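You operate a simulated robot arm through the tools that you are given. There is no shell and no other tool. Be economical: measure what you need, move in short steps, check, and stop when the job is done.

You run a simulated robot arm. Do the job below in one go: nothing can be reset, and whatever is moved stays where it is left.

## Task
Hang each coil on the hook that shows its length.
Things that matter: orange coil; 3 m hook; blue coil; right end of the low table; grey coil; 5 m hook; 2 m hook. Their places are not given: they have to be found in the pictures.

The check looks at the end state, three seconds after you hand in, the way a careful person would. Anything else that was tipped, shoved, dropped, spilled or broken makes it a failure.

## Robot
A 7-joint arm with a two-finger parallel gripper, fixed in place. Base frame: the origin is at the foot of the arm, x ahead of it, y to its left, z up. Lengths are in mm, angles in rad, forces in N, time in s.
With the tool pointing down near the work surface it reaches from about 100 to 460 mm from the base axis. Its first joint turns from -2.007 to 2.007 rad. Payload 3.91 kg.
The tool frame sits at the grasp point between the pads (the TCP): z along the fingers, y along the line on which they close. The tips reach 30 mm beyond it. The gripper opens to 110 mm. The fingers are 20 mm wide and 10 mm thick; the gripper's body (48 by 112 mm) begins 55 mm behind the TCP.
Orientation is told as [roll, pitch, yaw] about the base's x, y, z axes, in that order, counted from this pose: with the fingers straight down and closing along the base's y, the tool's x points along the base's -x, its y along +y and its z along -z.

## Interface
- The arm moves only by the tool send_rows. Its argument "rows" is a list of rows, each an object (a shift or turn left out is 0, a gripper value left out holds the last) with "jaw": the opening, from 0 (shut) to 1 (fully open); "slide": the shift along the tool's x, y, z in mm, a list of three; "rot": the turn, a rotation vector about the tool's x, y, z in rad, a list of three. In form: [{"jaw": jaw, "slide": [tx, ty, tz], "rot": [rx, ry, rz]}, ...]. A call has 1 to 20 rows; each row shifts and turns the commanded pose from where the row before left it, along the tool's axes as they then stand. A row lasts 0.2 s, in which the tool goes at most 50 mm and 0.15 rad; a call with a longer step from one row to the next is refused whole, and so is a gripper value outside its range. A pose out of reach is approached as far as the arm can. The call stops where the force on the tool passes 40 N (or 10 N more than at its start, if that is more) or the arm is blocked; 0.2 s more then pass. The fingers move at their own pace (about 108 mm/s each) and stop on an object; they squeeze with about 22 N. The grip force told is the motor's: it shows also when the fingers shut on nothing. Time passes only in rows, and 0.2 s behind the last, so rows that do not move let the fingers close. It gives the time, the measured TCP pose, the force on the tool (base axes), the opening and the grip force at its end, in the units of the frame above (readings bear some noise).
- Cameras (640 x 400 px; columns grow to the right, rows downward): "scene" is fixed at [49.7, -496.3, 1848.6]; the picture's right is [0.58, -0.81, 0.00], its down [-0.58, -0.41, -0.70] and it looks along [0.57, 0.41, -0.71] (base axes); focal length 317 px, centre (320, 200). "wrist" rides on the gripper at [72, 17, -103] in the tool frame; the picture's right is [-0.23, 0.97, 0.00], its down [-0.76, -0.18, -0.62] and it looks along [-0.61, -0.14, 0.78] (tool axes); focal length 222 px, centre (320, 200).
- camera(camera): a new picture of that camera. It takes no simulated time.
- lift_body(by): slides the trunk up (or, below 0, down) by that many mm; the arm rides with it, the base frame stays. It gives what a move gives, with no picture.
- locate(camera, pixels): for up to 12 pixels [column, row] of the newest picture of that camera ("zoom" is the newest enlarged one), the place [x, y, z] in the base frame of the surface seen there, good to about 2 mm. It takes no simulated time.
- enlarge(camera, box): a new picture of the part [left, top, right, bottom] of that camera's present view, enlarged. It takes no simulated time.
- sign_off(): hands the job in; it is judged then, once.

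Keep the steps short. Do not move on a guess: measure, check each grasp and each placing, and mend mistakes. In all there are 80 turns and 54 pictures (those below and enlarged ones count). Leave the gripper open and the arm clear of the work at the hand-in unless told otherwise, and finish with a single line.

The tools are called after "Request:" as name(argument=value, ...) on one line, values as JSON. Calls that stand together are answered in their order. send_rows: Moves the arm, as the interface text tells. Its arguments: {"type":"object","properties":{"rows":{"type":"array"}},"required":["rows"]} The other tools are called the same way: lift_body (by) slides the trunk up or down; camera (camera) takes a picture; locate (camera, pixels) gives the place of the surface under pixels of a picture; enlarge (camera, box) takes an enlarged picture of a part of a camera's view; sign_off () hands the job in.

At the start:

```text
time: 0.0
position: [443.9, 156.3, 1431.2]
orientation: [-0.001, 0.0, -0.002]
ft_force: [0.8, -0.5, 0.4]
grip_width: 109.8
finger_force: 0.0
trunk travel left (down, up): [-925.0, 65.0]
```

scene: 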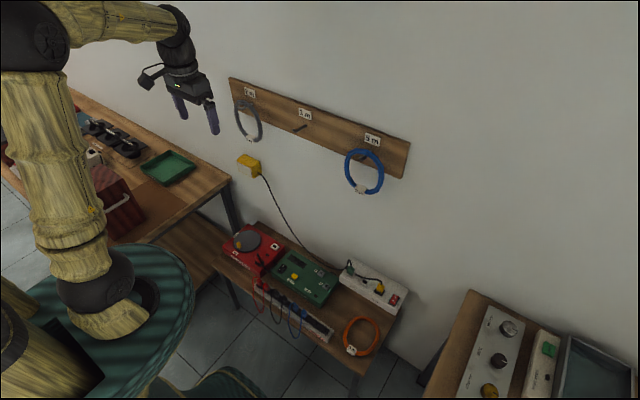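
wrist: 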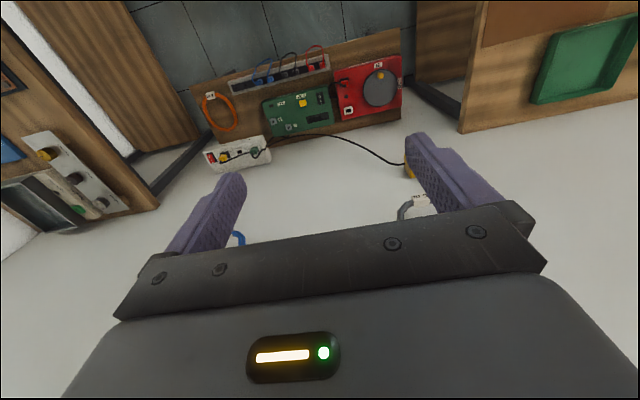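

I see a board with three hooks (labels near (249,93), (305,114), (372,140)), a grey coil on the left hook, a blue one on the right, and an orange one on the low table. I enlarge them to read the labels.

Request:
enlarge(camera="scene", box=[220, 70, 420, 205])

Request:
enlarge(camera="scene", box=[310, 290, 430, 380])

```text
2.96 times, centred on (320, 138) of scene
```

zoom: 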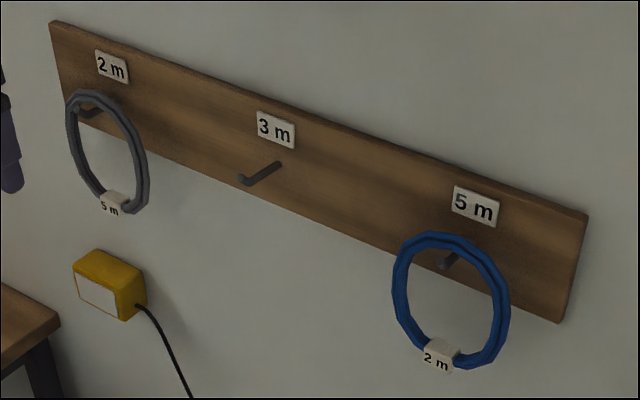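

```text
4.44 times, centred on (370, 335) of scene
```

zoom: 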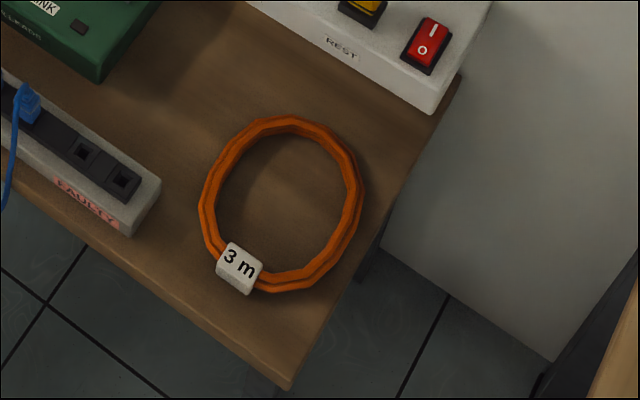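

Grey is the 5 m coil and hangs on the 2 m hook. Blue is 2 m and hangs on the 5 m hook. Orange is 3 m and lies on the low table. I measure the orange coil first, then enlarge the hooks.

Request:
locate(camera="zoom", pixels=[[285, 124], [352, 190], [210, 190], [300, 280], [240, 262], [280, 200], [345, 240], [120, 200], [430, 100], [400, 185], [290, 380], [235, 150]])

Request:
enlarge(camera="scene", box=[225, 75, 305, 155])

```text
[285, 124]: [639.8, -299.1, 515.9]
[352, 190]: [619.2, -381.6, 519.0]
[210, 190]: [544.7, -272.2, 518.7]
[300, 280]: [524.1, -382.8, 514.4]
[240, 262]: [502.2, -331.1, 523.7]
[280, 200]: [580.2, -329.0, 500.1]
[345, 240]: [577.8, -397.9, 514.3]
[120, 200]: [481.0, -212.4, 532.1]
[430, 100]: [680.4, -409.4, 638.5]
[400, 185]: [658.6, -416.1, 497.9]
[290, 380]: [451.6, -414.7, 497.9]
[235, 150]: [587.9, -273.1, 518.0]
```

```text
5.00 times, centred on (265, 115) of scene
```

zoom: 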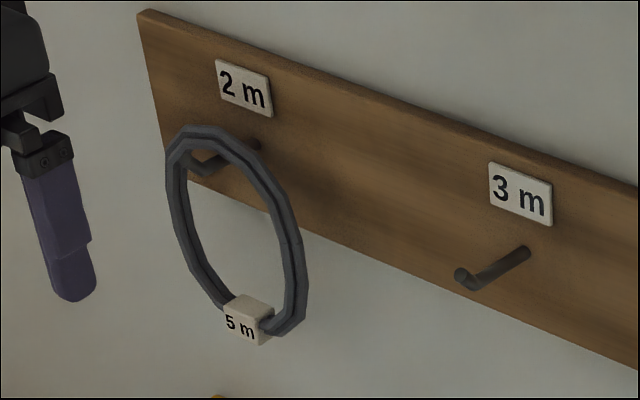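

Request:
locate(camera="zoom", pixels=[[255, 143], [200, 170], [205, 132], [180, 145], [295, 250], [285, 325], [245, 320], [172, 200], [524, 252], [463, 276], [475, 283], [500, 268]])

Request:
enlarge(camera="scene", box=[330, 120, 410, 200])

```text
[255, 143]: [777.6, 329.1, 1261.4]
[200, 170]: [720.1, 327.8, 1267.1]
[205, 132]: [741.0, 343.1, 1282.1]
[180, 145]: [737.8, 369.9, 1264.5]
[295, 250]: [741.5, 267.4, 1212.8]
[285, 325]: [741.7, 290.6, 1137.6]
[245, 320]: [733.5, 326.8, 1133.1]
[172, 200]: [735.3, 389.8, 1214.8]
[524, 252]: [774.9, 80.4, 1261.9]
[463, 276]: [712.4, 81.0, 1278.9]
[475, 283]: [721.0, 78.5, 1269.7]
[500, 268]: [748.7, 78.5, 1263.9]
```

```text
5.00 times, centred on (370, 160) of scene
```

zoom: 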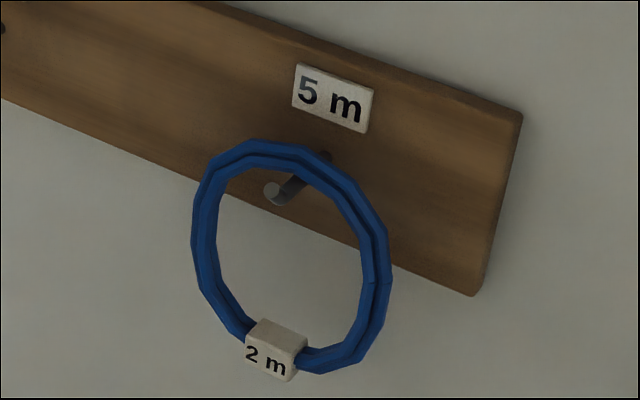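

Request:
locate(camera="zoom", pixels=[[325, 157], [272, 190], [285, 198], [262, 147], [210, 190], [375, 210], [375, 285], [200, 260], [320, 360], [275, 330], [275, 355], [300, 180]])

```text
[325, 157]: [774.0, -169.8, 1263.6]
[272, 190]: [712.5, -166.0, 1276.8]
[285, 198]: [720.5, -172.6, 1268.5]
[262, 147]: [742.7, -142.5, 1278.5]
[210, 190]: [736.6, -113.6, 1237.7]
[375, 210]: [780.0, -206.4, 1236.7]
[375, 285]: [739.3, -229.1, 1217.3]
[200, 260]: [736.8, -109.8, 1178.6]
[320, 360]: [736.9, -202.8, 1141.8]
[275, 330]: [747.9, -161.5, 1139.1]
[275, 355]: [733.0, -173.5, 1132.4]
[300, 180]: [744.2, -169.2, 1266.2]
```

Pegs are at y≈329, 79 and -169. Each has its base at x≈777, a tip at x≈712 upturned to z≈1280, and a peg top near z≈1267. The hung coils sit at x≈742 with centre z≈1210 and outer radius ≈73. Next I turn the tool to point forward (+x), swinging up and clear of everything.

Request:
send_rows(rows=[{"jaw": 0.6, "slide": [-15, 0, 0], "rot": [0, -0.15, 0]}, {"slide": [-15, 0, 0], "rot": [0, -0.15, 0]}, {"slide": [-15, 0, 0], "rot": [0, -0.15, 0]}, {"slide": [-15, 0, 0], "rot": [0, -0.15, 0]}, {"slide": [-15, 0, 0], "rot": [0, -0.15, 0]}, {"slide": [-15, 0, 0], "rot": [0, -0.15, 0]}, {"slide": [-15, 0, 0], "rot": [0, -0.15, 0]}, {"slide": [-15, 0, 0], "rot": [0, -0.15, 0]}, {"slide": [-15, 0, 0], "rot": [0, -0.15, 0]}, {"slide": [-15, 0, 0], "rot": [0, -0.15, 0]}, {"rot": [0, -0.0708, 0]}])

```text
time: 2.4
position: [551.4, 156.7, 1516.5]
orientation: [2.623, -1.57, -2.623]
ft_force: [-0.2, -0.3, -0.4]
grip_width: 66.0
finger_force: 0.1
trunk travel left (down, up): [-925.0, 65.0]
```

The tool now points forward with no contact. I lower the trunk to coil height (x=551 is well short of the wall), then roll the tool by -0.96 rad so the fingers close across the tube at about 35° right of the coil's top.

Request:
lift_body(by=-250)

Request:
send_rows(rows=[{"slide": [0, 22, 0], "rot": [0, 0, -0.15]}, {"rot": [0, 0, -0.15]}, {"rot": [0, 0, -0.15]}, {"rot": [0, 0, -0.15]}, {"rot": [0, 0, -0.15]}, {"rot": [0, 0, -0.15]}, {"rot": [0, 0, -0.06]}])

```text
time: 5.0
position: [549.9, 157.6, 1266.2]
orientation: [0.133, -1.569, -0.133]
ft_force: [0.9, 0.2, 0.4]
grip_width: 66.0
finger_force: 0.1
trunk travel left (down, up): [-675.0, 315.0]
```

```text
time: 6.6
position: [549.8, 179.6, 1266.4]
orientation: [-1.569, -0.61, 1.569]
ft_force: [0.3, -0.4, -0.1]
grip_width: 65.7
finger_force: 0.1
trunk travel left (down, up): [-675.0, 315.0]
```

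Now I move sideways to line up with the grip point of the grey coil (y≈293, z≈1265), staying at x≈550, then advance to x≈650.

Request:
send_rows(rows=[{"slide": [-30.8, 22.2, 0]}, {"slide": [-30.8, 22.2, 0]}, {"slide": [-30.7, 22.1, 0]}, {"slide": [0, 0, 35]}, {"slide": [0, 0, 35]}, {"slide": [0, 0, 30]}])

Request:
camera(camera="wrist")

Request:
camera(camera="scene")

```text
time: 8.0
position: [650.9, 293.4, 1265.3]
orientation: [-1.568, -0.612, 1.569]
ft_force: [-0.9, -0.2, 0.3]
grip_width: 65.8
finger_force: 0.1
trunk travel left (down, up): [-675.0, 315.0]
```

```text
47 pictures are left
```

wrist: 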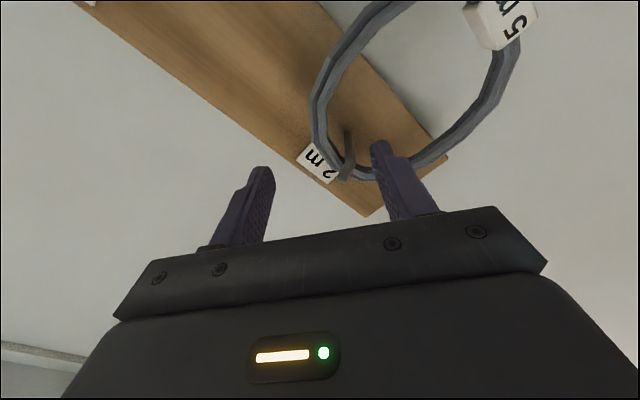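

```text
46 pictures are left
```

scene: 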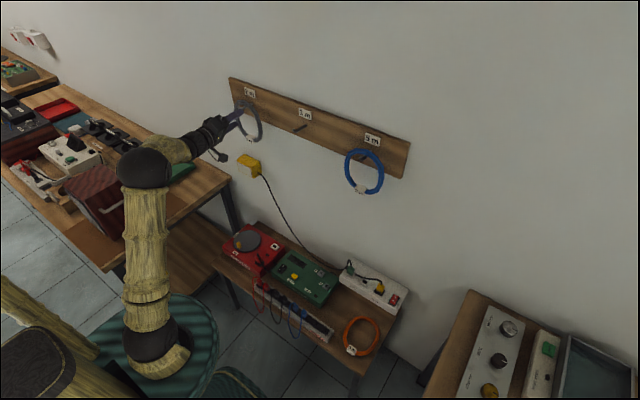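

The grip axis at coil depth projects to about (320,130), right on the tube at (315,120), with the peg clear to one side at (345,155). I advance 84 mm to x≈735 and then close.

Request:
send_rows(rows=[{"slide": [0, 0, 28]}, {"slide": [0, 0, 28]}, {"slide": [0, 0, 28]}, {"jaw": 0.6}])

Request:
camera(camera="wrist")

```text
time: 9.0
position: [735.9, 293.1, 1265.4]
orientation: [-1.569, -0.611, 1.568]
ft_force: [0.5, -0.7, 0.0]
grip_width: 66.0
finger_force: 0.1
trunk travel left (down, up): [-675.0, 315.0]
```

```text
45 pictures are left
```

wrist: 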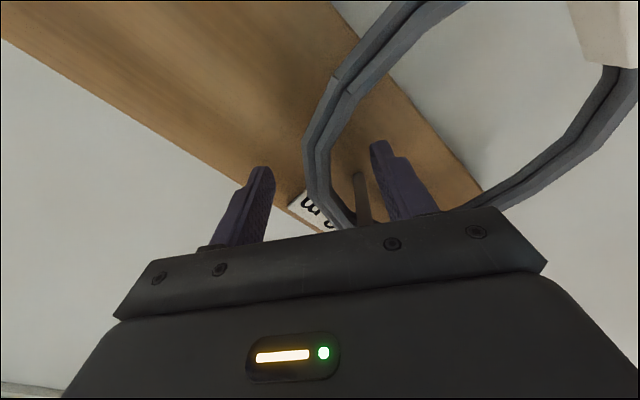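

The tube lies between the fingers and the peg is not touched. I close the fingers.

Request:
send_rows(rows=[{"jaw": 0}, {"jaw": 0}, {"jaw": 0}])

Request:
camera(camera="wrist")

```text
time: 9.8
position: [736.2, 293.6, 1265.1]
orientation: [-1.567, -0.612, 1.569]
ft_force: [0.3, 0.2, -1.7]
grip_width: 17.3
finger_force: 22.1
trunk travel left (down, up): [-675.0, 315.0]
```

```text
44 pictures are left
```

wrist: 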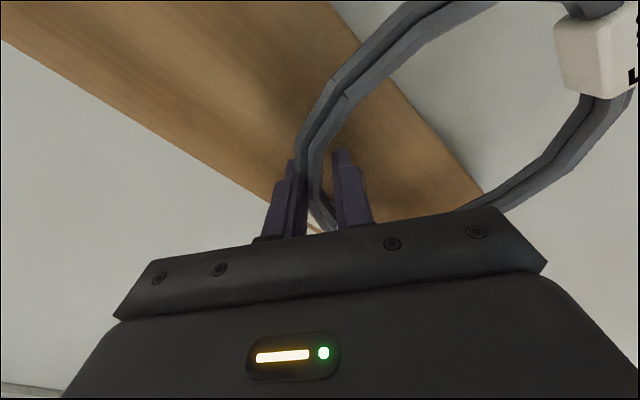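

The grip is at 17.3 mm and 22 N, so the tube is held. I lift 28 mm straight up to clear the upturned tip, then draw back 100 mm.

Request:
send_rows(rows=[{"slide": [-5.4, -7.6, 0]}, {"slide": [-5.4, -7.6, 0]}, {"slide": [-5.3, -7.7, 0]}, {"slide": [0, 0, -20]}, {"slide": [0, 0, -25]}, {"slide": [0, 0, -30]}, {"slide": [0, 0, -30]}, {}])

Request:
enlarge(camera="scene", box=[200, 70, 330, 160])

```text
time: 11.6
position: [630.9, 292.2, 1290.5]
orientation: [-1.569, -0.611, 1.569]
ft_force: [0.1, 0.5, -2.0]
grip_width: 17.1
finger_force: 22.0
trunk travel left (down, up): [-675.0, 315.0]
```

```text
4.44 times, centred on (265, 115) of scene
```

zoom: 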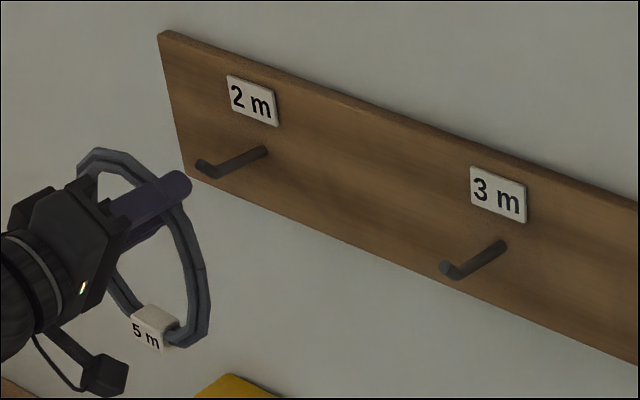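

The coil came off cleanly. I move it sideways (dy≈-248, dz≈+5) to stand in front of the 3 m peg as a temporary place.

Request:
send_rows(rows=[{"slide": [33.4, -24.4, 0]}, {"slide": [33.4, -24.4, 0]}, {"slide": [33.4, -24.4, 0]}, {"slide": [33.4, -24.4, 0]}, {"slide": [33.4, -24.4, 0]}, {"slide": [33.2, -24.5, 0]}, {}])

Request:
enlarge(camera="scene", box=[230, 80, 360, 170])

Request:
camera(camera="wrist")

```text
time: 13.2
position: [629.8, 46.9, 1297.8]
orientation: [-1.568, -0.611, 1.571]
ft_force: [0.8, -0.4, -1.5]
grip_width: 17.2
finger_force: 22.1
trunk travel left (down, up): [-675.0, 315.0]
```

```text
4.44 times, centred on (295, 125) of scene
```

zoom: 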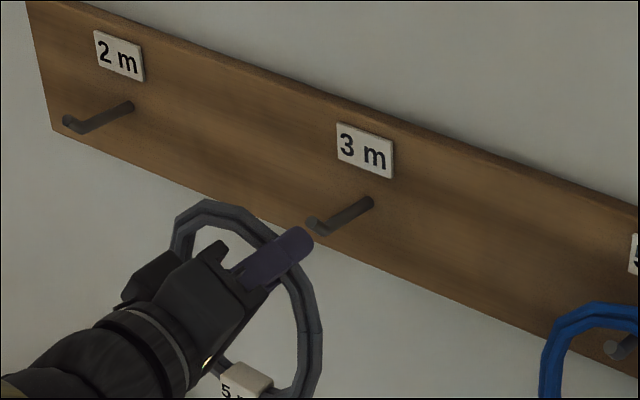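

```text
41 pictures are left
```

wrist: 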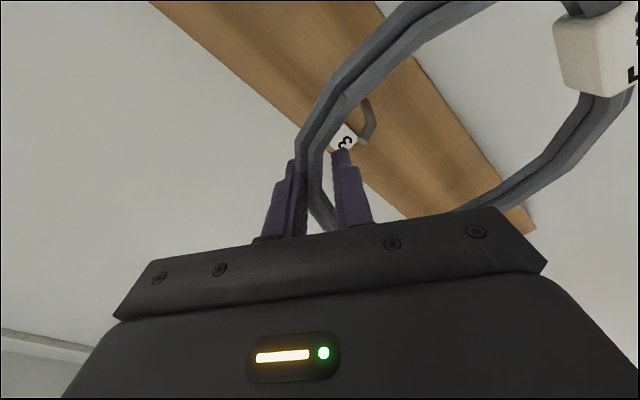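

The coil has not turned in the hand. I measure it against the peg before going on.

Request:
locate(camera="zoom", pixels=[[210, 207], [178, 240], [312, 340], [316, 222], [327, 230], [235, 213], [370, 202], [300, 290]])

```text
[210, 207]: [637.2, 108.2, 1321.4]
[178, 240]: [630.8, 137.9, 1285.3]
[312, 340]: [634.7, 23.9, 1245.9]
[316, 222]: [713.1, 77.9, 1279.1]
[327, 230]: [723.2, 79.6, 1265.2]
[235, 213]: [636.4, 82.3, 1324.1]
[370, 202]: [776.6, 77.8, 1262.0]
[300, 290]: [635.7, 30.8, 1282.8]
```

The coil's inner top is at z≈1306, well above the tip at 1280, and its centre at y≈82 is near the peg at 79. I advance 105 mm.

Request:
send_rows(rows=[{"slide": [2, -1.4, 30]}, {"slide": [0, 0, 30]}, {"slide": [0, 0, 25]}, {"slide": [0, 0, 20]}, {}])

Request:
enlarge(camera="scene", box=[250, 85, 350, 155])

```text
time: 14.4
position: [736.4, 42.5, 1296.7]
orientation: [-1.568, -0.609, 1.568]
ft_force: [-0.8, -0.4, -1.2]
grip_width: 17.2
finger_force: 21.9
trunk travel left (down, up): [-675.0, 315.0]
```

```text
5.71 times, centred on (300, 120) of scene
```

zoom: 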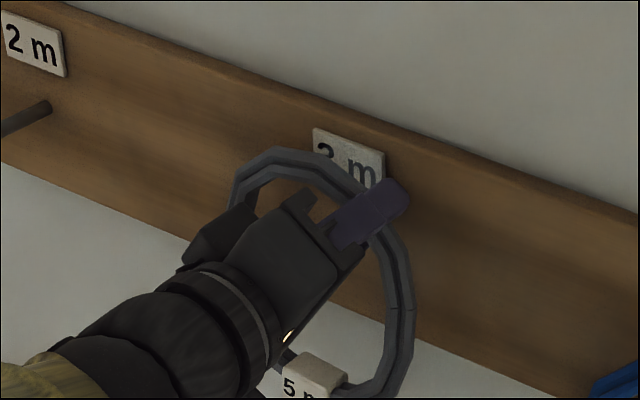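

The coil is over the peg with no contact force. I lower it 31 mm.

Request:
send_rows(rows=[{"slide": [5.9, 8.5, 0]}, {"slide": [5.9, 8.5, 0]}, {"slide": [6.0, 8.4, 0]}, {}])

Request:
camera(camera="wrist")

```text
time: 15.4
position: [735.0, 42.0, 1267.1]
orientation: [-1.57, -0.61, 1.569]
ft_force: [0.0, 0.7, -1.9]
grip_width: 17.3
finger_force: 21.5
trunk travel left (down, up): [-675.0, 315.0]
```

```text
39 pictures are left
```

wrist: 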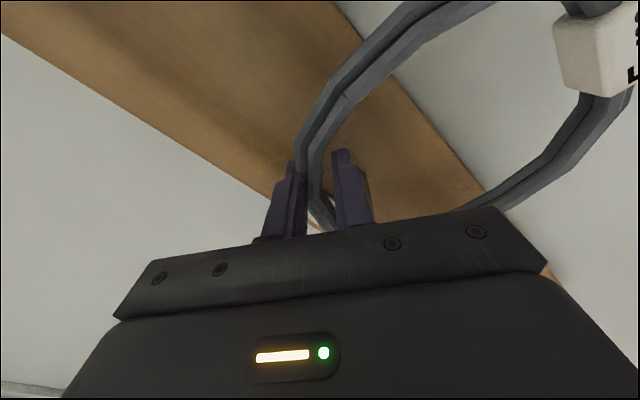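

It sits just above the peg. I lower 3 mm more and open to about 55 mm.

Request:
send_rows(rows=[{"slide": [1.7, 2.5, 0]}, {}, {"jaw": 0.2}, {"jaw": 0.35}, {"jaw": 0.5}, {}])

Request:
camera(camera="wrist")

```text
time: 16.8
position: [734.3, 43.4, 1263.6]
orientation: [-1.569, -0.612, 1.568]
ft_force: [-0.1, -0.3, 0.2]
grip_width: 54.9
finger_force: 0.0
trunk travel left (down, up): [-675.0, 315.0]
```

```text
38 pictures are left
```

wrist: 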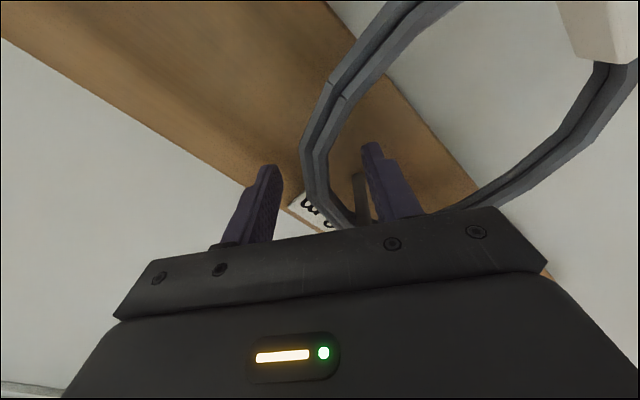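

It hangs on the peg with the fingers clear. I back off 100 mm and move sideways to the blue coil's grip point (y≈-205, z≈1265).

Request:
send_rows(rows=[{"slide": [0, 0, -25]}, {"slide": [0, 0, -25]}, {"slide": [0, 0, -30]}, {"slide": [0, 0, -10], "jaw": 0.6}, {"slide": [33.6, -24.0, 0]}, {"slide": [33.6, -24.0, 0]}, {"slide": [33.6, -24.0, 0]}, {"slide": [33.6, -24.0, 0]}, {"slide": [33.6, -24.0, 0]}, {"slide": [34.3, -24.0, 0]}, {}])

Request:
camera(camera="scene")

Request:
camera(camera="wrist")

```text
time: 19.2
position: [643.7, -206.8, 1265.9]
orientation: [-1.571, -0.61, 1.57]
ft_force: [-0.5, 0.3, -0.4]
grip_width: 66.1
finger_force: 0.1
trunk travel left (down, up): [-675.0, 315.0]
```

```text
37 pictures are left
```

scene: 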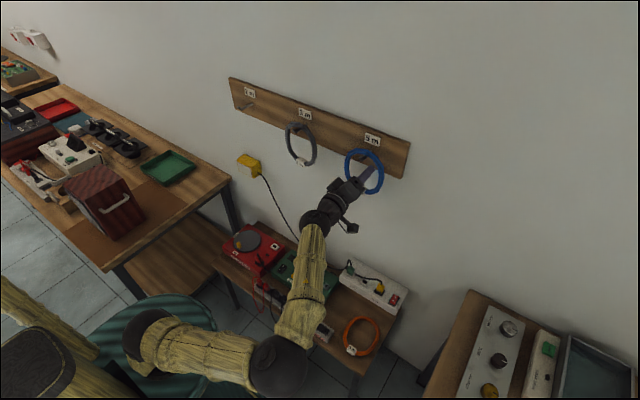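

```text
36 pictures are left
```

wrist: 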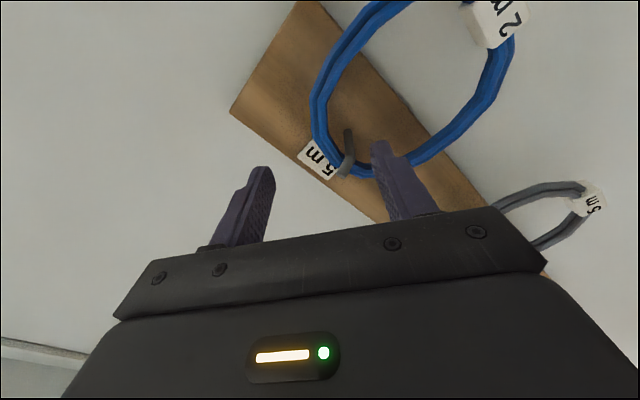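

Grey hangs on the 3 m peg. The blue coil shows the same geometry as grey did before its grasp, so I advance 92 mm and close.

Request:
send_rows(rows=[{"slide": [0, 0, 25]}, {"slide": [0, 0, 25]}, {"slide": [0, 0, 22]}, {"slide": [0, 0, 19]}, {}, {"jaw": 0.3}, {"jaw": 0}, {"jaw": 0}, {}])

Request:
camera(camera="wrist")

```text
time: 21.2
position: [735.0, -206.9, 1265.3]
orientation: [-1.568, -0.611, 1.57]
ft_force: [0.3, -0.5, -1.9]
grip_width: 17.2
finger_force: 22.0
trunk travel left (down, up): [-675.0, 315.0]
```

```text
35 pictures are left
```

wrist: 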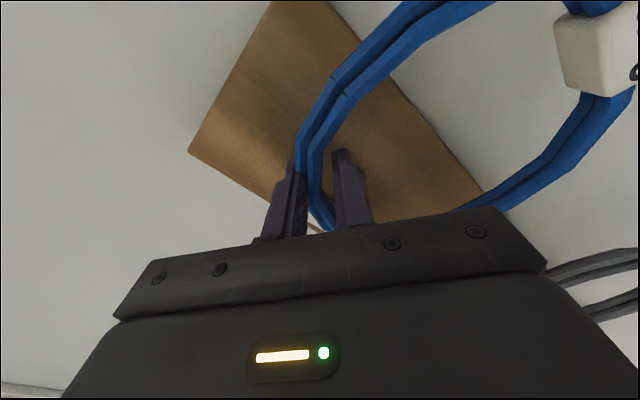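

Blue is held (17.2 mm, 22 N). I lift 32 mm and draw back 130 mm.

Request:
send_rows(rows=[{"slide": [-6.1, -8.7, 0]}, {"slide": [-6.1, -8.7, 0]}, {"slide": [-6.2, -8.8, 0]}, {"slide": [0, 0, -20]}, {"slide": [0, 0, -25]}, {"slide": [0, 0, -30]}, {"slide": [0, 0, -30]}, {"slide": [0, 0, -25]}, {}])

Request:
camera(camera="scene")

```text
time: 23.2
position: [606.6, -206.9, 1297.3]
orientation: [-1.568, -0.612, 1.571]
ft_force: [-0.2, -0.1, -1.9]
grip_width: 17.3
finger_force: 22.1
trunk travel left (down, up): [-675.0, 315.0]
```

```text
34 pictures are left
```

scene: 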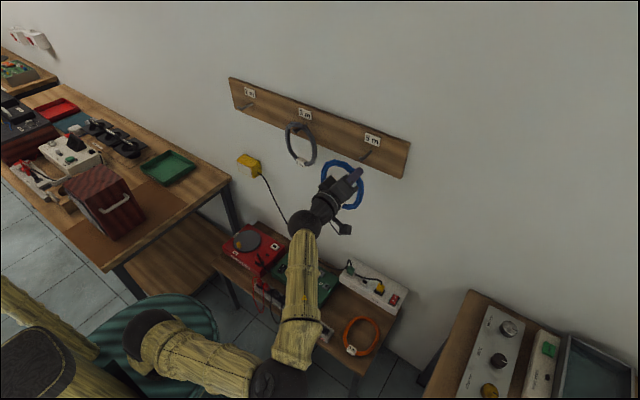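

Blue is free of its peg. I carry it left 499 mm at x≈606, about 100 mm clear of the peg tips, to the front of the 2 m peg.

Request:
send_rows(rows=[{"slide": [-34.1, 23.9, 0]}, {"slide": [-34.1, 23.9, 0]}, {"slide": [-34.1, 23.9, 0]}, {"slide": [-34.1, 23.9, 0]}, {"slide": [-34.1, 23.9, 0]}, {"slide": [-34.1, 23.9, 0]}, {"slide": [-34.1, 23.9, 0]}, {"slide": [-34.1, 23.9, 0]}, {"slide": [-34.1, 23.9, 0]}, {"slide": [-34.1, 23.9, 0]}, {"slide": [-34.1, 23.9, 0]}, {"slide": [-34.0, 23.8, 0]}, {}])

Request:
enlarge(camera="scene", box=[190, 75, 320, 165])

```text
time: 26.0
position: [603.8, 293.5, 1300.0]
orientation: [-1.567, -0.613, 1.567]
ft_force: [0.1, 0.1, -2.1]
grip_width: 17.2
finger_force: 21.8
trunk travel left (down, up): [-675.0, 315.0]
```

```text
4.44 times, centred on (255, 120) of scene
```

zoom: 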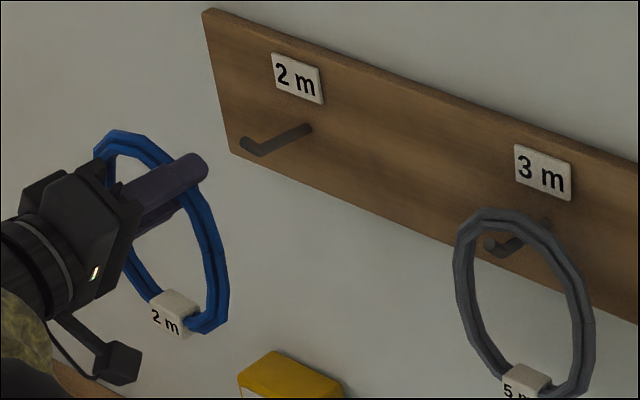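

The coil sits as before in the hand. I advance 131 mm at z≈1300, over the 2 m peg.

Request:
send_rows(rows=[{"slide": [0, 0, 35]}, {"slide": [0, 0, 35]}, {"slide": [0, 0, 25]}, {"slide": [0, 0, 20]}, {"slide": [0, 0, 16]}, {}])

Request:
enlarge(camera="scene", box=[200, 70, 300, 140])

```text
time: 27.4
position: [736.5, 293.6, 1296.4]
orientation: [-1.568, -0.611, 1.569]
ft_force: [-0.3, 0.7, -2.0]
grip_width: 17.8
finger_force: 22.2
trunk travel left (down, up): [-675.0, 315.0]
```

```text
5.71 times, centred on (250, 105) of scene
```

zoom: 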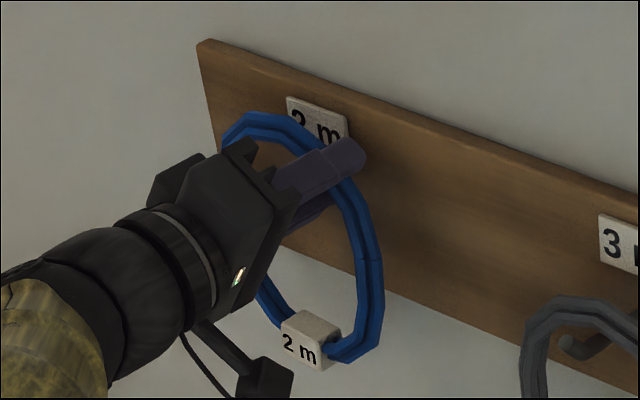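

I lower 32 mm onto the peg and open.

Request:
send_rows(rows=[{"slide": [6.1, 8.7, 0]}, {"slide": [6.1, 8.7, 0]}, {"slide": [6.1, 8.8, 0]}, {}, {"jaw": 0.2}, {"jaw": 0.35}, {"jaw": 0.5}, {}])

Request:
camera(camera="wrist")

```text
time: 29.2
position: [736.9, 291.7, 1265.4]
orientation: [-1.568, -0.611, 1.57]
ft_force: [0.1, 0.1, 0.2]
grip_width: 54.9
finger_force: 0.1
trunk travel left (down, up): [-675.0, 315.0]
```

```text
31 pictures are left
```

wrist: 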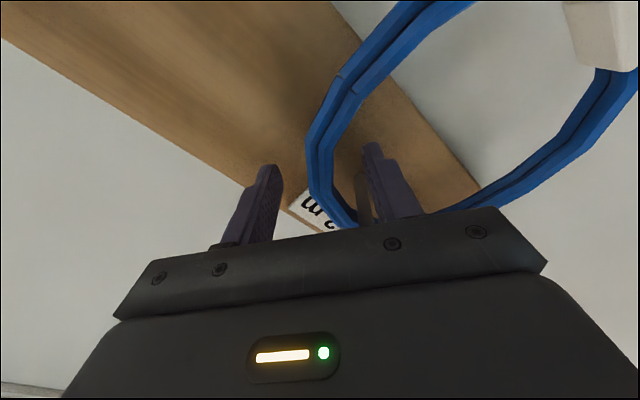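

Blue hangs on the 2 m peg. I back off 100 mm and go to grey's grip point at y≈43.

Request:
send_rows(rows=[{"slide": [0, 0, -25]}, {"slide": [0, 0, -25]}, {"slide": [0, 0, -30]}, {"slide": [0, 0, -20], "jaw": 0.6}, {"slide": [33.9, -23.8, 0]}, {"slide": [33.9, -23.8, 0]}, {"slide": [33.9, -23.8, 0]}, {"slide": [33.9, -23.8, 0]}, {"slide": [33.9, -23.8, 0]}, {"slide": [33.9, -23.8, 0]}, {}])

Request:
camera(camera="wrist")

Request:
camera(camera="scene")

```text
time: 31.6
position: [637.8, 46.7, 1265.0]
orientation: [-1.569, -0.611, 1.573]
ft_force: [0.0, -0.4, 0.2]
grip_width: 66.3
finger_force: 0.1
trunk travel left (down, up): [-675.0, 315.0]
```

```text
30 pictures are left
```

wrist: 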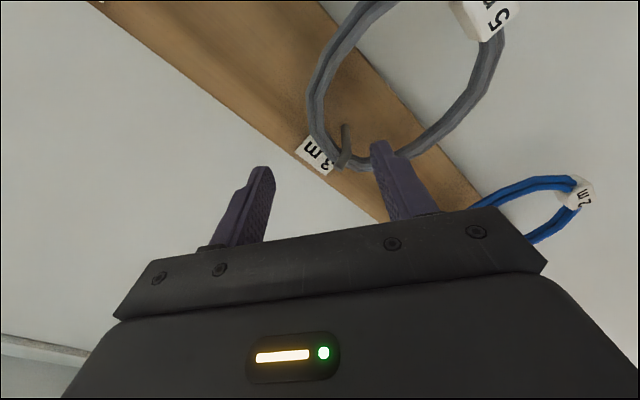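

```text
29 pictures are left
```

scene: 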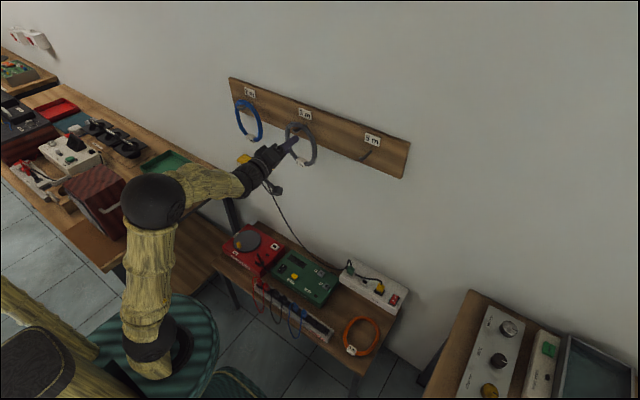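

Grey lines up, and I correct 2.5 mm to the right. I advance 97 mm and close.

Request:
send_rows(rows=[{"slide": [2, -1.4, 25]}, {"slide": [0, 0, 25]}, {"slide": [0, 0, 25]}, {"slide": [0, 0, 22]}, {}, {"jaw": 0.3}, {"jaw": 0}, {"jaw": 0}, {}])

Request:
camera(camera="wrist")

```text
time: 33.6
position: [734.8, 43.6, 1265.5]
orientation: [-1.568, -0.612, 1.568]
ft_force: [-0.7, 0.0, -2.1]
grip_width: 17.1
finger_force: 22.5
trunk travel left (down, up): [-675.0, 315.0]
```

```text
28 pictures are left
```

wrist: 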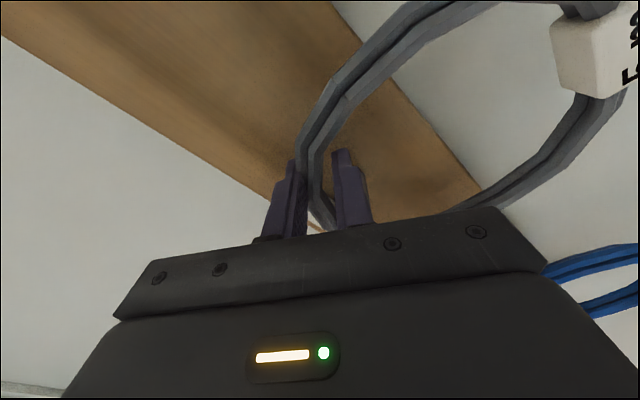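

Grey is held. I lift 32 mm, draw back 115 mm and move right 249 mm to the 5 m peg.

Request:
send_rows(rows=[{"slide": [-6.1, -8.7, 0]}, {"slide": [-6.1, -8.7, 0]}, {"slide": [-6.2, -8.8, 0]}, {"slide": [0, 0, -20]}, {"slide": [0, 0, -25]}, {"slide": [0, 0, -30]}, {"slide": [0, 0, -40]}, {}, {"slide": [34, -23.8, 0]}, {"slide": [34, -23.8, 0]}, {"slide": [34, -23.8, 0]}, {"slide": [34, -23.8, 0]}, {"slide": [34, -23.8, 0]}, {"slide": [34, -23.8, 0]}, {}])

Request:
enlarge(camera="scene", box=[280, 110, 420, 210])

```text
time: 36.8
position: [619.3, -204.8, 1297.4]
orientation: [-1.569, -0.612, 1.569]
ft_force: [0.0, 0.3, -1.5]
grip_width: 17.2
finger_force: 21.7
trunk travel left (down, up): [-675.0, 315.0]
```

```text
4.00 times, centred on (350, 160) of scene
```

zoom: 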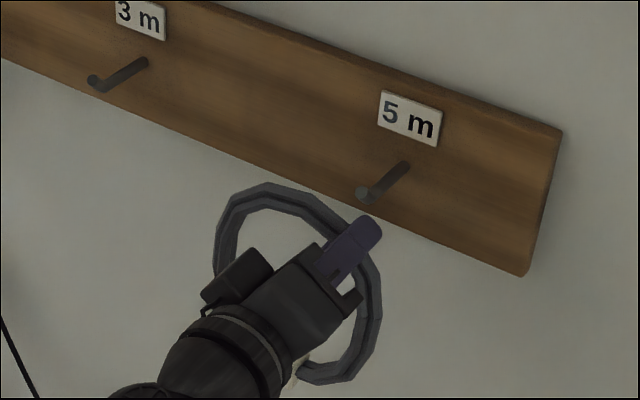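

Grey is in front of the 5 m peg at y=-204.8, z=1297. I advance 116 mm and check before lowering.

Request:
send_rows(rows=[{"slide": [0, 0, 35]}, {"slide": [0, 0, 30]}, {"slide": [0, 0, 25]}, {"slide": [0, 0, 26]}, {}])

Request:
enlarge(camera="scene", box=[310, 110, 420, 190])

```text
time: 38.0
position: [735.1, -207.6, 1298.1]
orientation: [-1.568, -0.61, 1.568]
ft_force: [1.0, -1.0, -0.8]
grip_width: 17.3
finger_force: 21.7
trunk travel left (down, up): [-675.0, 315.0]
```

```text
5.00 times, centred on (365, 150) of scene
```

zoom: 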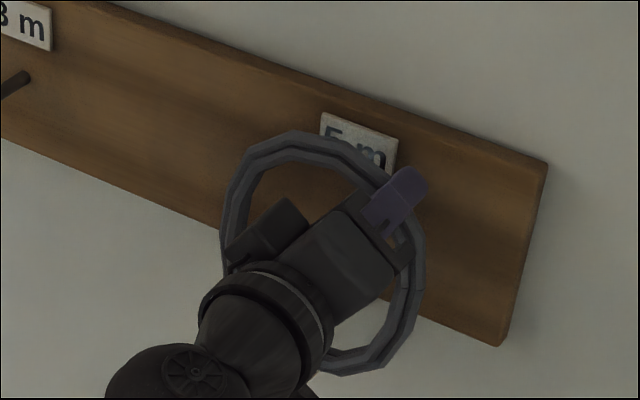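

No contact so far. I lower 32 mm and open.

Request:
send_rows(rows=[{"slide": [6.1, 8.7, 0]}, {"slide": [6.1, 8.7, 0]}, {"slide": [6.1, 8.8, 0]}, {}, {"jaw": 0.2}, {"jaw": 0.35}, {"jaw": 0.5}, {}])

Request:
camera(camera="wrist")

```text
time: 39.8
position: [734.0, -207.0, 1265.3]
orientation: [-1.57, -0.61, 1.569]
ft_force: [0.7, 0.1, 0.2]
grip_width: 55.0
finger_force: 0.1
trunk travel left (down, up): [-675.0, 315.0]
```

```text
25 pictures are left
```

wrist: 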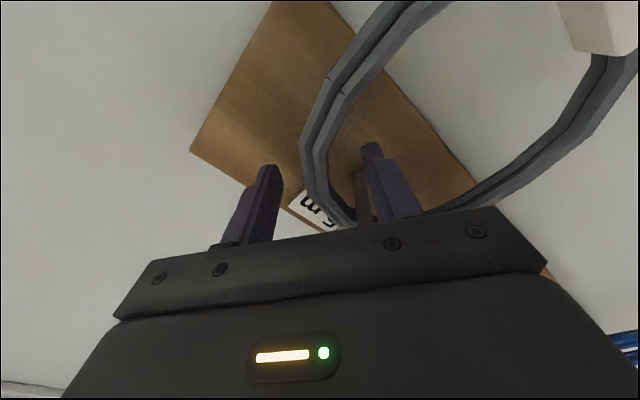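

Grey hangs on the 5 m peg. I back off 200 mm, check the board, and get the arm's shape from the scene picture to plan the low reach.

Request:
send_rows(rows=[{"slide": [0, 0, -25]}, {"slide": [0, 0, -25]}, {"slide": [0, 0, -30]}, {"slide": [0, 0, -40]}, {"slide": [0, 0, -40]}, {"slide": [0, 0, -40]}, {}])

Request:
camera(camera="scene")

```text
time: 41.4
position: [535.6, -207.2, 1266.8]
orientation: [-1.569, -0.61, 1.569]
ft_force: [0.5, -1.1, -0.7]
grip_width: 54.8
finger_force: 0.1
trunk travel left (down, up): [-675.0, 315.0]
```

```text
24 pictures are left
```

scene: 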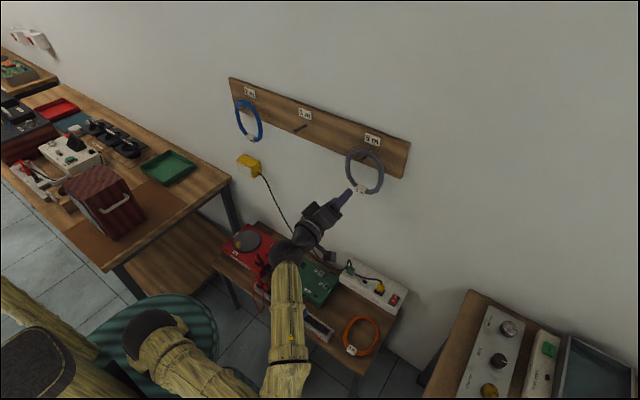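

Request:
locate(camera="scene", pixels=[[150, 330], [285, 252], [287, 330], [225, 390], [290, 375], [100, 330], [25, 370], [385, 290], [250, 240], [300, 265], [360, 270], [402, 318]])

```text
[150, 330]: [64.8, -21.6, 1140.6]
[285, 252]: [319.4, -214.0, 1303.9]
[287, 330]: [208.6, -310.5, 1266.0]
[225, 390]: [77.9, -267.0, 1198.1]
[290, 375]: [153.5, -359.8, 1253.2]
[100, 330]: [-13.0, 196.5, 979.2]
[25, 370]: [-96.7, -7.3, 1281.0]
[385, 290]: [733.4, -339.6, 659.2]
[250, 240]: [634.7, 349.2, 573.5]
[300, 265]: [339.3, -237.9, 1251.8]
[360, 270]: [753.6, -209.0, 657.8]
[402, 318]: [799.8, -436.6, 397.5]
```

The board is good: blue on 2 m and grey on 5 m, with the 3 m peg free. The shoulder is at z≈1100, so lowering the trunk makes the low table reachable. I undo the roll, then pitch the tool down.

Request:
send_rows(rows=[{"rot": [0, 0, 0.15]}, {"rot": [0, 0, 0.15]}, {"rot": [0, 0, 0.15]}, {"rot": [0, 0, 0.15]}, {"rot": [0, 0, 0.15]}, {"rot": [0, 0, 0.15]}, {"rot": [0, 0, 0.06]}, {"slide": [15, 0, 0], "rot": [0, 0.15, 0]}, {"slide": [15, 0, 0], "rot": [0, 0.15, 0]}, {"slide": [15, 0, 0], "rot": [0, 0.15, 0]}, {"slide": [15, 0, 0], "rot": [0, 0.15, 0]}, {"slide": [15, 0, 0], "rot": [0, 0.15, 0]}, {"slide": [15, 0, 0], "rot": [0, 0.15, 0]}, {"slide": [15, 0, 0], "rot": [0, 0.15, 0]}, {"slide": [15, 0, 0], "rot": [0, 0.15, 0]}, {"slide": [15, 0, 0], "rot": [0, 0.15, 0]}, {"slide": [15, 0, 0], "rot": [0, 0.15, 0]}, {"rot": [0, 0, 0], "slide": [0, 0, 0]}])

```text
time: 45.2
position: [450.0, -206.1, 1160.3]
orientation: [-0.001, -0.07, -0.001]
ft_force: [-0.1, -0.5, -0.7]
grip_width: 55.0
finger_force: 0.1
trunk travel left (down, up): [-675.0, 315.0]
```

I finish the pitch, yaw so the fingers close along the coil's radius, and lower the trunk 400 mm to TCP z≈760, above everything on the low table.

Request:
send_rows(rows=[{"rot": [0, 0.0708, 0]}, {"rot": [0, 0, -0.15]}, {"rot": [0, 0, -0.15]}, {"rot": [0, 0, -0.15]}, {"rot": [0, 0, -0.15]}, {"rot": [0, 0, -0.044]}, {}])

Request:
lift_body(by=-400)

Request:
camera(camera="wrist")

Request:
camera(camera="scene")

```text
time: 46.8
position: [448.9, -205.6, 1159.2]
orientation: [0.0, 0.0, 0.644]
ft_force: [0.4, -0.4, -0.5]
grip_width: 55.0
finger_force: 0.1
trunk travel left (down, up): [-675.0, 315.0]
```

```text
time: 50.6
position: [448.9, -206.4, 760.1]
orientation: [-0.001, 0.0, 0.642]
ft_force: [-0.5, 0.5, -1.0]
grip_width: 55.2
finger_force: 0.0
trunk travel left (down, up): [-275.0, 715.0]
```

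```text
23 pictures are left
```

wrist: 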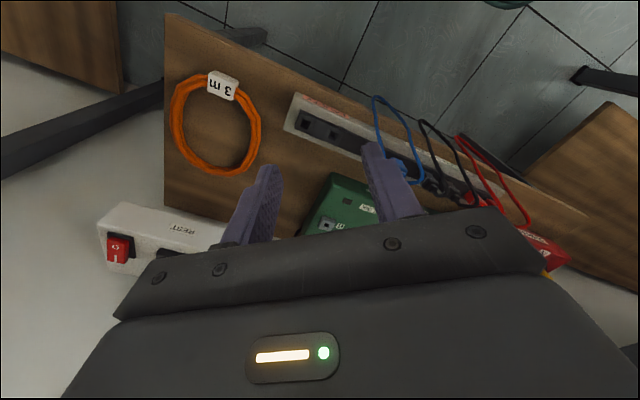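

```text
22 pictures are left
```

scene: 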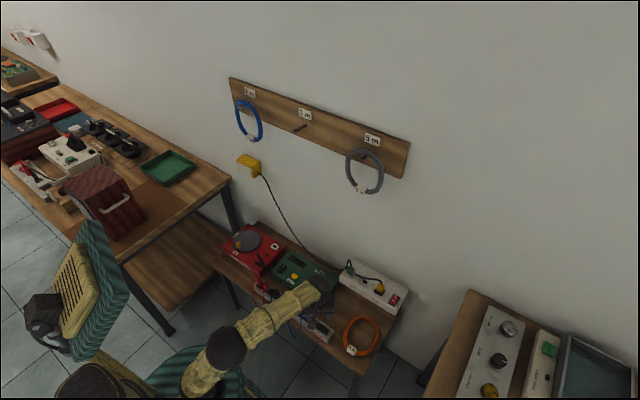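

The wrist sees the orange coil at (215,120). I measure its ring, the tag, the strip end and the white box.

Request:
locate(camera="wrist", pixels=[[178, 120], [254, 120], [192, 156], [222, 170], [248, 145], [192, 82], [222, 87], [296, 112], [305, 98], [222, 235], [128, 205], [215, 125]])

```text
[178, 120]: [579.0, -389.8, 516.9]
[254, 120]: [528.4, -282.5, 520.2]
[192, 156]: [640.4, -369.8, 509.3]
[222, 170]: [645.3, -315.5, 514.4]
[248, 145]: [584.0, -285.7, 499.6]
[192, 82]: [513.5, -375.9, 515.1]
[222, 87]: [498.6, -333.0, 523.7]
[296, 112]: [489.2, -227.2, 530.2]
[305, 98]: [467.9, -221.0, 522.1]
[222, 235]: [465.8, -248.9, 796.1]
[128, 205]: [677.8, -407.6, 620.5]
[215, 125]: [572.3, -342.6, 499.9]
```

The ring is slightly oval (half-lengths ≈72 along the tag axis x and ≈61 in y), centred near (572,-335), with the tag at -x. To keep the tag at the bottom when hung, I grip its left side away from the tag, at about (597,-278), with yaw -0.30. I go there first at z=760 to test reach.

Request:
send_rows(rows=[{"rot": [0, 0, 0.15]}, {"rot": [0, 0, 0.15]}, {"rot": [0, 0, 0.15]}, {"rot": [0, 0, 0.15]}, {"rot": [0, 0, 0.15]}, {"rot": [0, 0, 0.15]}, {"rot": [0, 0, 0.044], "jaw": 0.4}, {"slide": [-40.6, -6.2, 0]}, {"slide": [-40.6, -6.2, 0]}, {"slide": [-40.6, -6.3, 0]}, {"slide": [-40.6, -6.3, 0]}, {}])

Request:
camera(camera="wrist")

```text
time: 53.2
position: [597.9, -281.0, 758.2]
orientation: [0.0, 0.002, -0.3]
ft_force: [0.6, 0.2, -0.6]
grip_width: 43.7
finger_force: 0.0
trunk travel left (down, up): [-275.0, 715.0]
```

```text
21 pictures are left
```

wrist: 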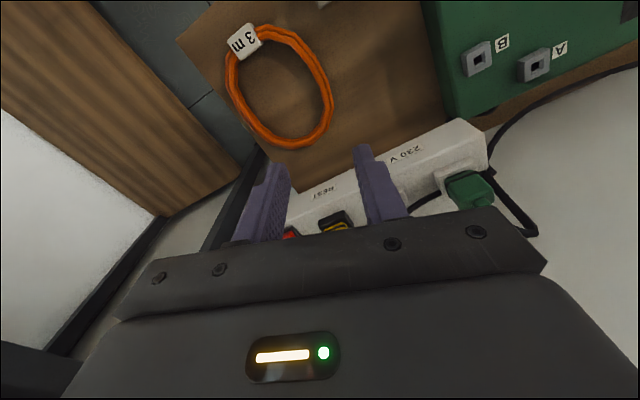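

Reach is fine. I measure the obstacles and the ring from here.

Request:
locate(camera="wrist", pixels=[[328, 100], [315, 62], [300, 138], [262, 135], [234, 90], [290, 35], [245, 42], [320, 175], [400, 150], [465, 122], [455, 110], [430, 15]])

```text
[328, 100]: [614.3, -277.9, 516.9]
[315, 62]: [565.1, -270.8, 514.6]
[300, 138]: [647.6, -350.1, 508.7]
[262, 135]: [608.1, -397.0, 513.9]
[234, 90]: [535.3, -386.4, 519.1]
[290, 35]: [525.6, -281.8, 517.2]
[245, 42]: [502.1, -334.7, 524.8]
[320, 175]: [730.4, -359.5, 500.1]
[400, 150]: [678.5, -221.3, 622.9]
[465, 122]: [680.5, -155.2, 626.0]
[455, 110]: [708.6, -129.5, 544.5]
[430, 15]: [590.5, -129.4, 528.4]
```

The tube's left side at x≈597 is at y≈-275, with its top at z≈517. The box front is at x≈678, so there is room. I correct by (-1,+6) and descend with the arm to z≈600.

Request:
send_rows(rows=[{"slide": [2.7, 5.4, 0]}, {"slide": [0, 0, 40]}, {"slide": [0, 0, 40]}, {"slide": [0, 0, 40]}, {"slide": [0, 0, 38]}, {}])

Request:
camera(camera="wrist")

Request:
camera(camera="scene")

```text
time: 54.6
position: [595.9, -275.2, 600.4]
orientation: [-0.003, -0.001, -0.3]
ft_force: [0.2, 0.0, -0.1]
grip_width: 44.3
finger_force: 0.0
trunk travel left (down, up): [-275.0, 715.0]
```

```text
20 pictures are left
```

wrist: 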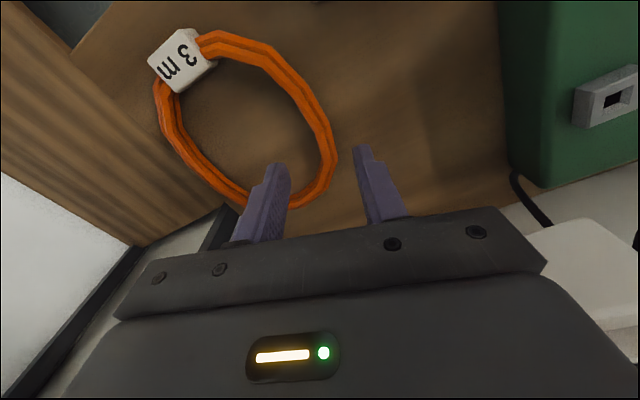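

```text
19 pictures are left
```

scene: 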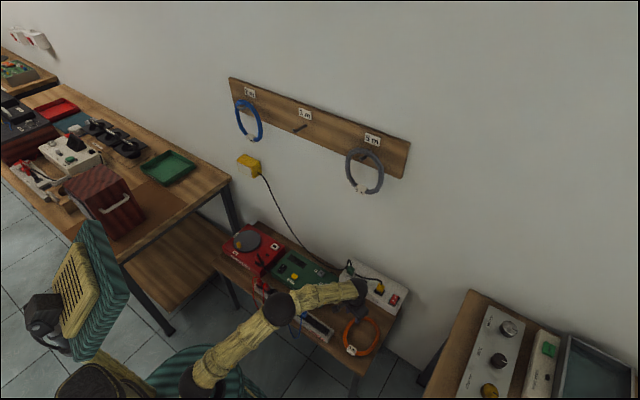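

The grip axis projects to (320,130) and the tube is at (322,125), so it is well aligned. I check the arm's clearance over the table and box.

Request:
locate(camera="scene", pixels=[[280, 308], [355, 290], [364, 285], [330, 292], [300, 300], [374, 293], [345, 272]])

```text
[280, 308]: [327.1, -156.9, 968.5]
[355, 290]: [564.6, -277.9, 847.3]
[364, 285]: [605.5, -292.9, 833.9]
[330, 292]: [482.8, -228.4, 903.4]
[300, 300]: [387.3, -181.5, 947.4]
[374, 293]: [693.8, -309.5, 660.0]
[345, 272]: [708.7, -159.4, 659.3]
```

The elbow and wrist are well above everything. I descend 68 mm in small steps to z≈532, which puts the tips about 3 mm above the table.

Request:
send_rows(rows=[{"slide": [-1, 0.3, 25]}, {"slide": [0, 0, 20]}, {"slide": [0, 0, 14]}, {"slide": [0, 0, 8]}, {}])

Request:
camera(camera="wrist")

```text
time: 55.8
position: [597.4, -273.0, 534.2]
orientation: [-0.001, 0.0, -0.301]
ft_force: [0.3, 0.4, 0.3]
grip_width: 43.8
finger_force: 0.1
trunk travel left (down, up): [-275.0, 715.0]
```

```text
18 pictures are left
```

wrist: 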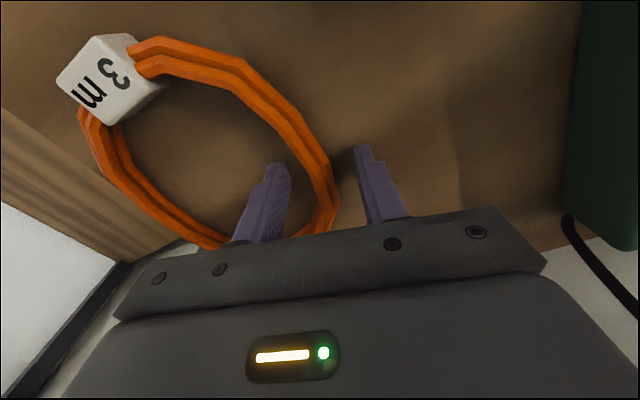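

The tube is between the fingers. I go down 2 mm more and close.

Request:
send_rows(rows=[{"slide": [0, -1, 2]}, {}, {"jaw": 0.2}, {"jaw": 0}, {"jaw": 0}, {}])

Request:
camera(camera="wrist")

```text
time: 57.2
position: [596.8, -274.4, 532.1]
orientation: [0.0, 0.0, -0.3]
ft_force: [-0.7, -0.3, -0.3]
grip_width: 18.6
finger_force: 22.0
trunk travel left (down, up): [-275.0, 715.0]
```

```text
17 pictures are left
```

wrist: 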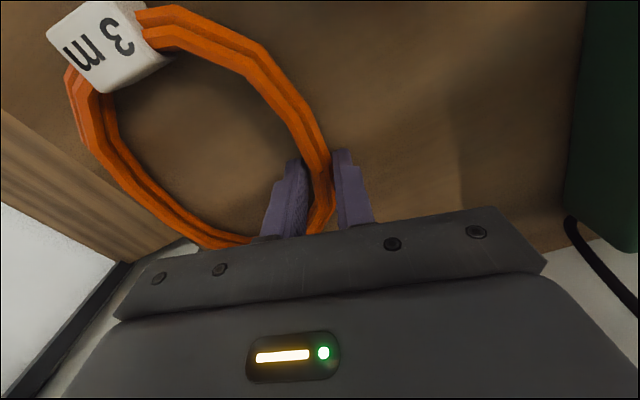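

Held at 18.6 mm and 22 N. I lift gently 150 mm straight up and look.

Request:
send_rows(rows=[{"slide": [0, 0, -10]}, {"slide": [0, 0, -20]}, {"slide": [0, 0, -30]}, {"slide": [0, 0, -30]}, {"slide": [0, 0, -30]}, {"slide": [0, 0, -30]}, {}])

Request:
camera(camera="wrist")

```text
time: 58.8
position: [596.1, -274.8, 682.9]
orientation: [-0.001, 0.003, -0.3]
ft_force: [0.5, -0.1, -1.2]
grip_width: 18.7
finger_force: 21.9
trunk travel left (down, up): [-275.0, 715.0]
```

```text
16 pictures are left
```

wrist: 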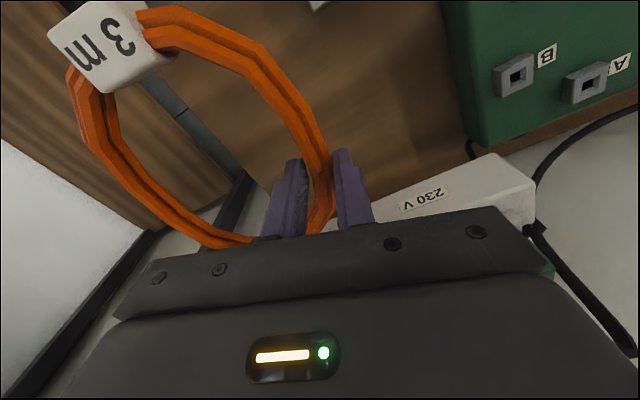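

The coil is firmly held. I rise 40 mm more, draw back toward (420,-200), then raise the trunk 400 mm.

Request:
send_rows(rows=[{"slide": [0, 0, -40]}, {"slide": [38, 4, 0]}, {"slide": [38, 4, 0]}, {"slide": [38, 4, 0]}, {"slide": [38, 4, 0]}, {"slide": [38, 4, 0]}, {}])

Request:
lift_body(by=400)

```text
time: 60.4
position: [421.2, -198.6, 724.5]
orientation: [0.0, 0.0, -0.3]
ft_force: [0.0, 0.9, -1.6]
grip_width: 18.1
finger_force: 21.9
trunk travel left (down, up): [-275.0, 715.0]
```

```text
time: 64.2
position: [422.0, -198.7, 1123.0]
orientation: [-0.001, 0.0, -0.301]
ft_force: [-0.8, 0.2, -1.9]
grip_width: 18.5
finger_force: 22.9
trunk travel left (down, up): [-675.0, 315.0]
```

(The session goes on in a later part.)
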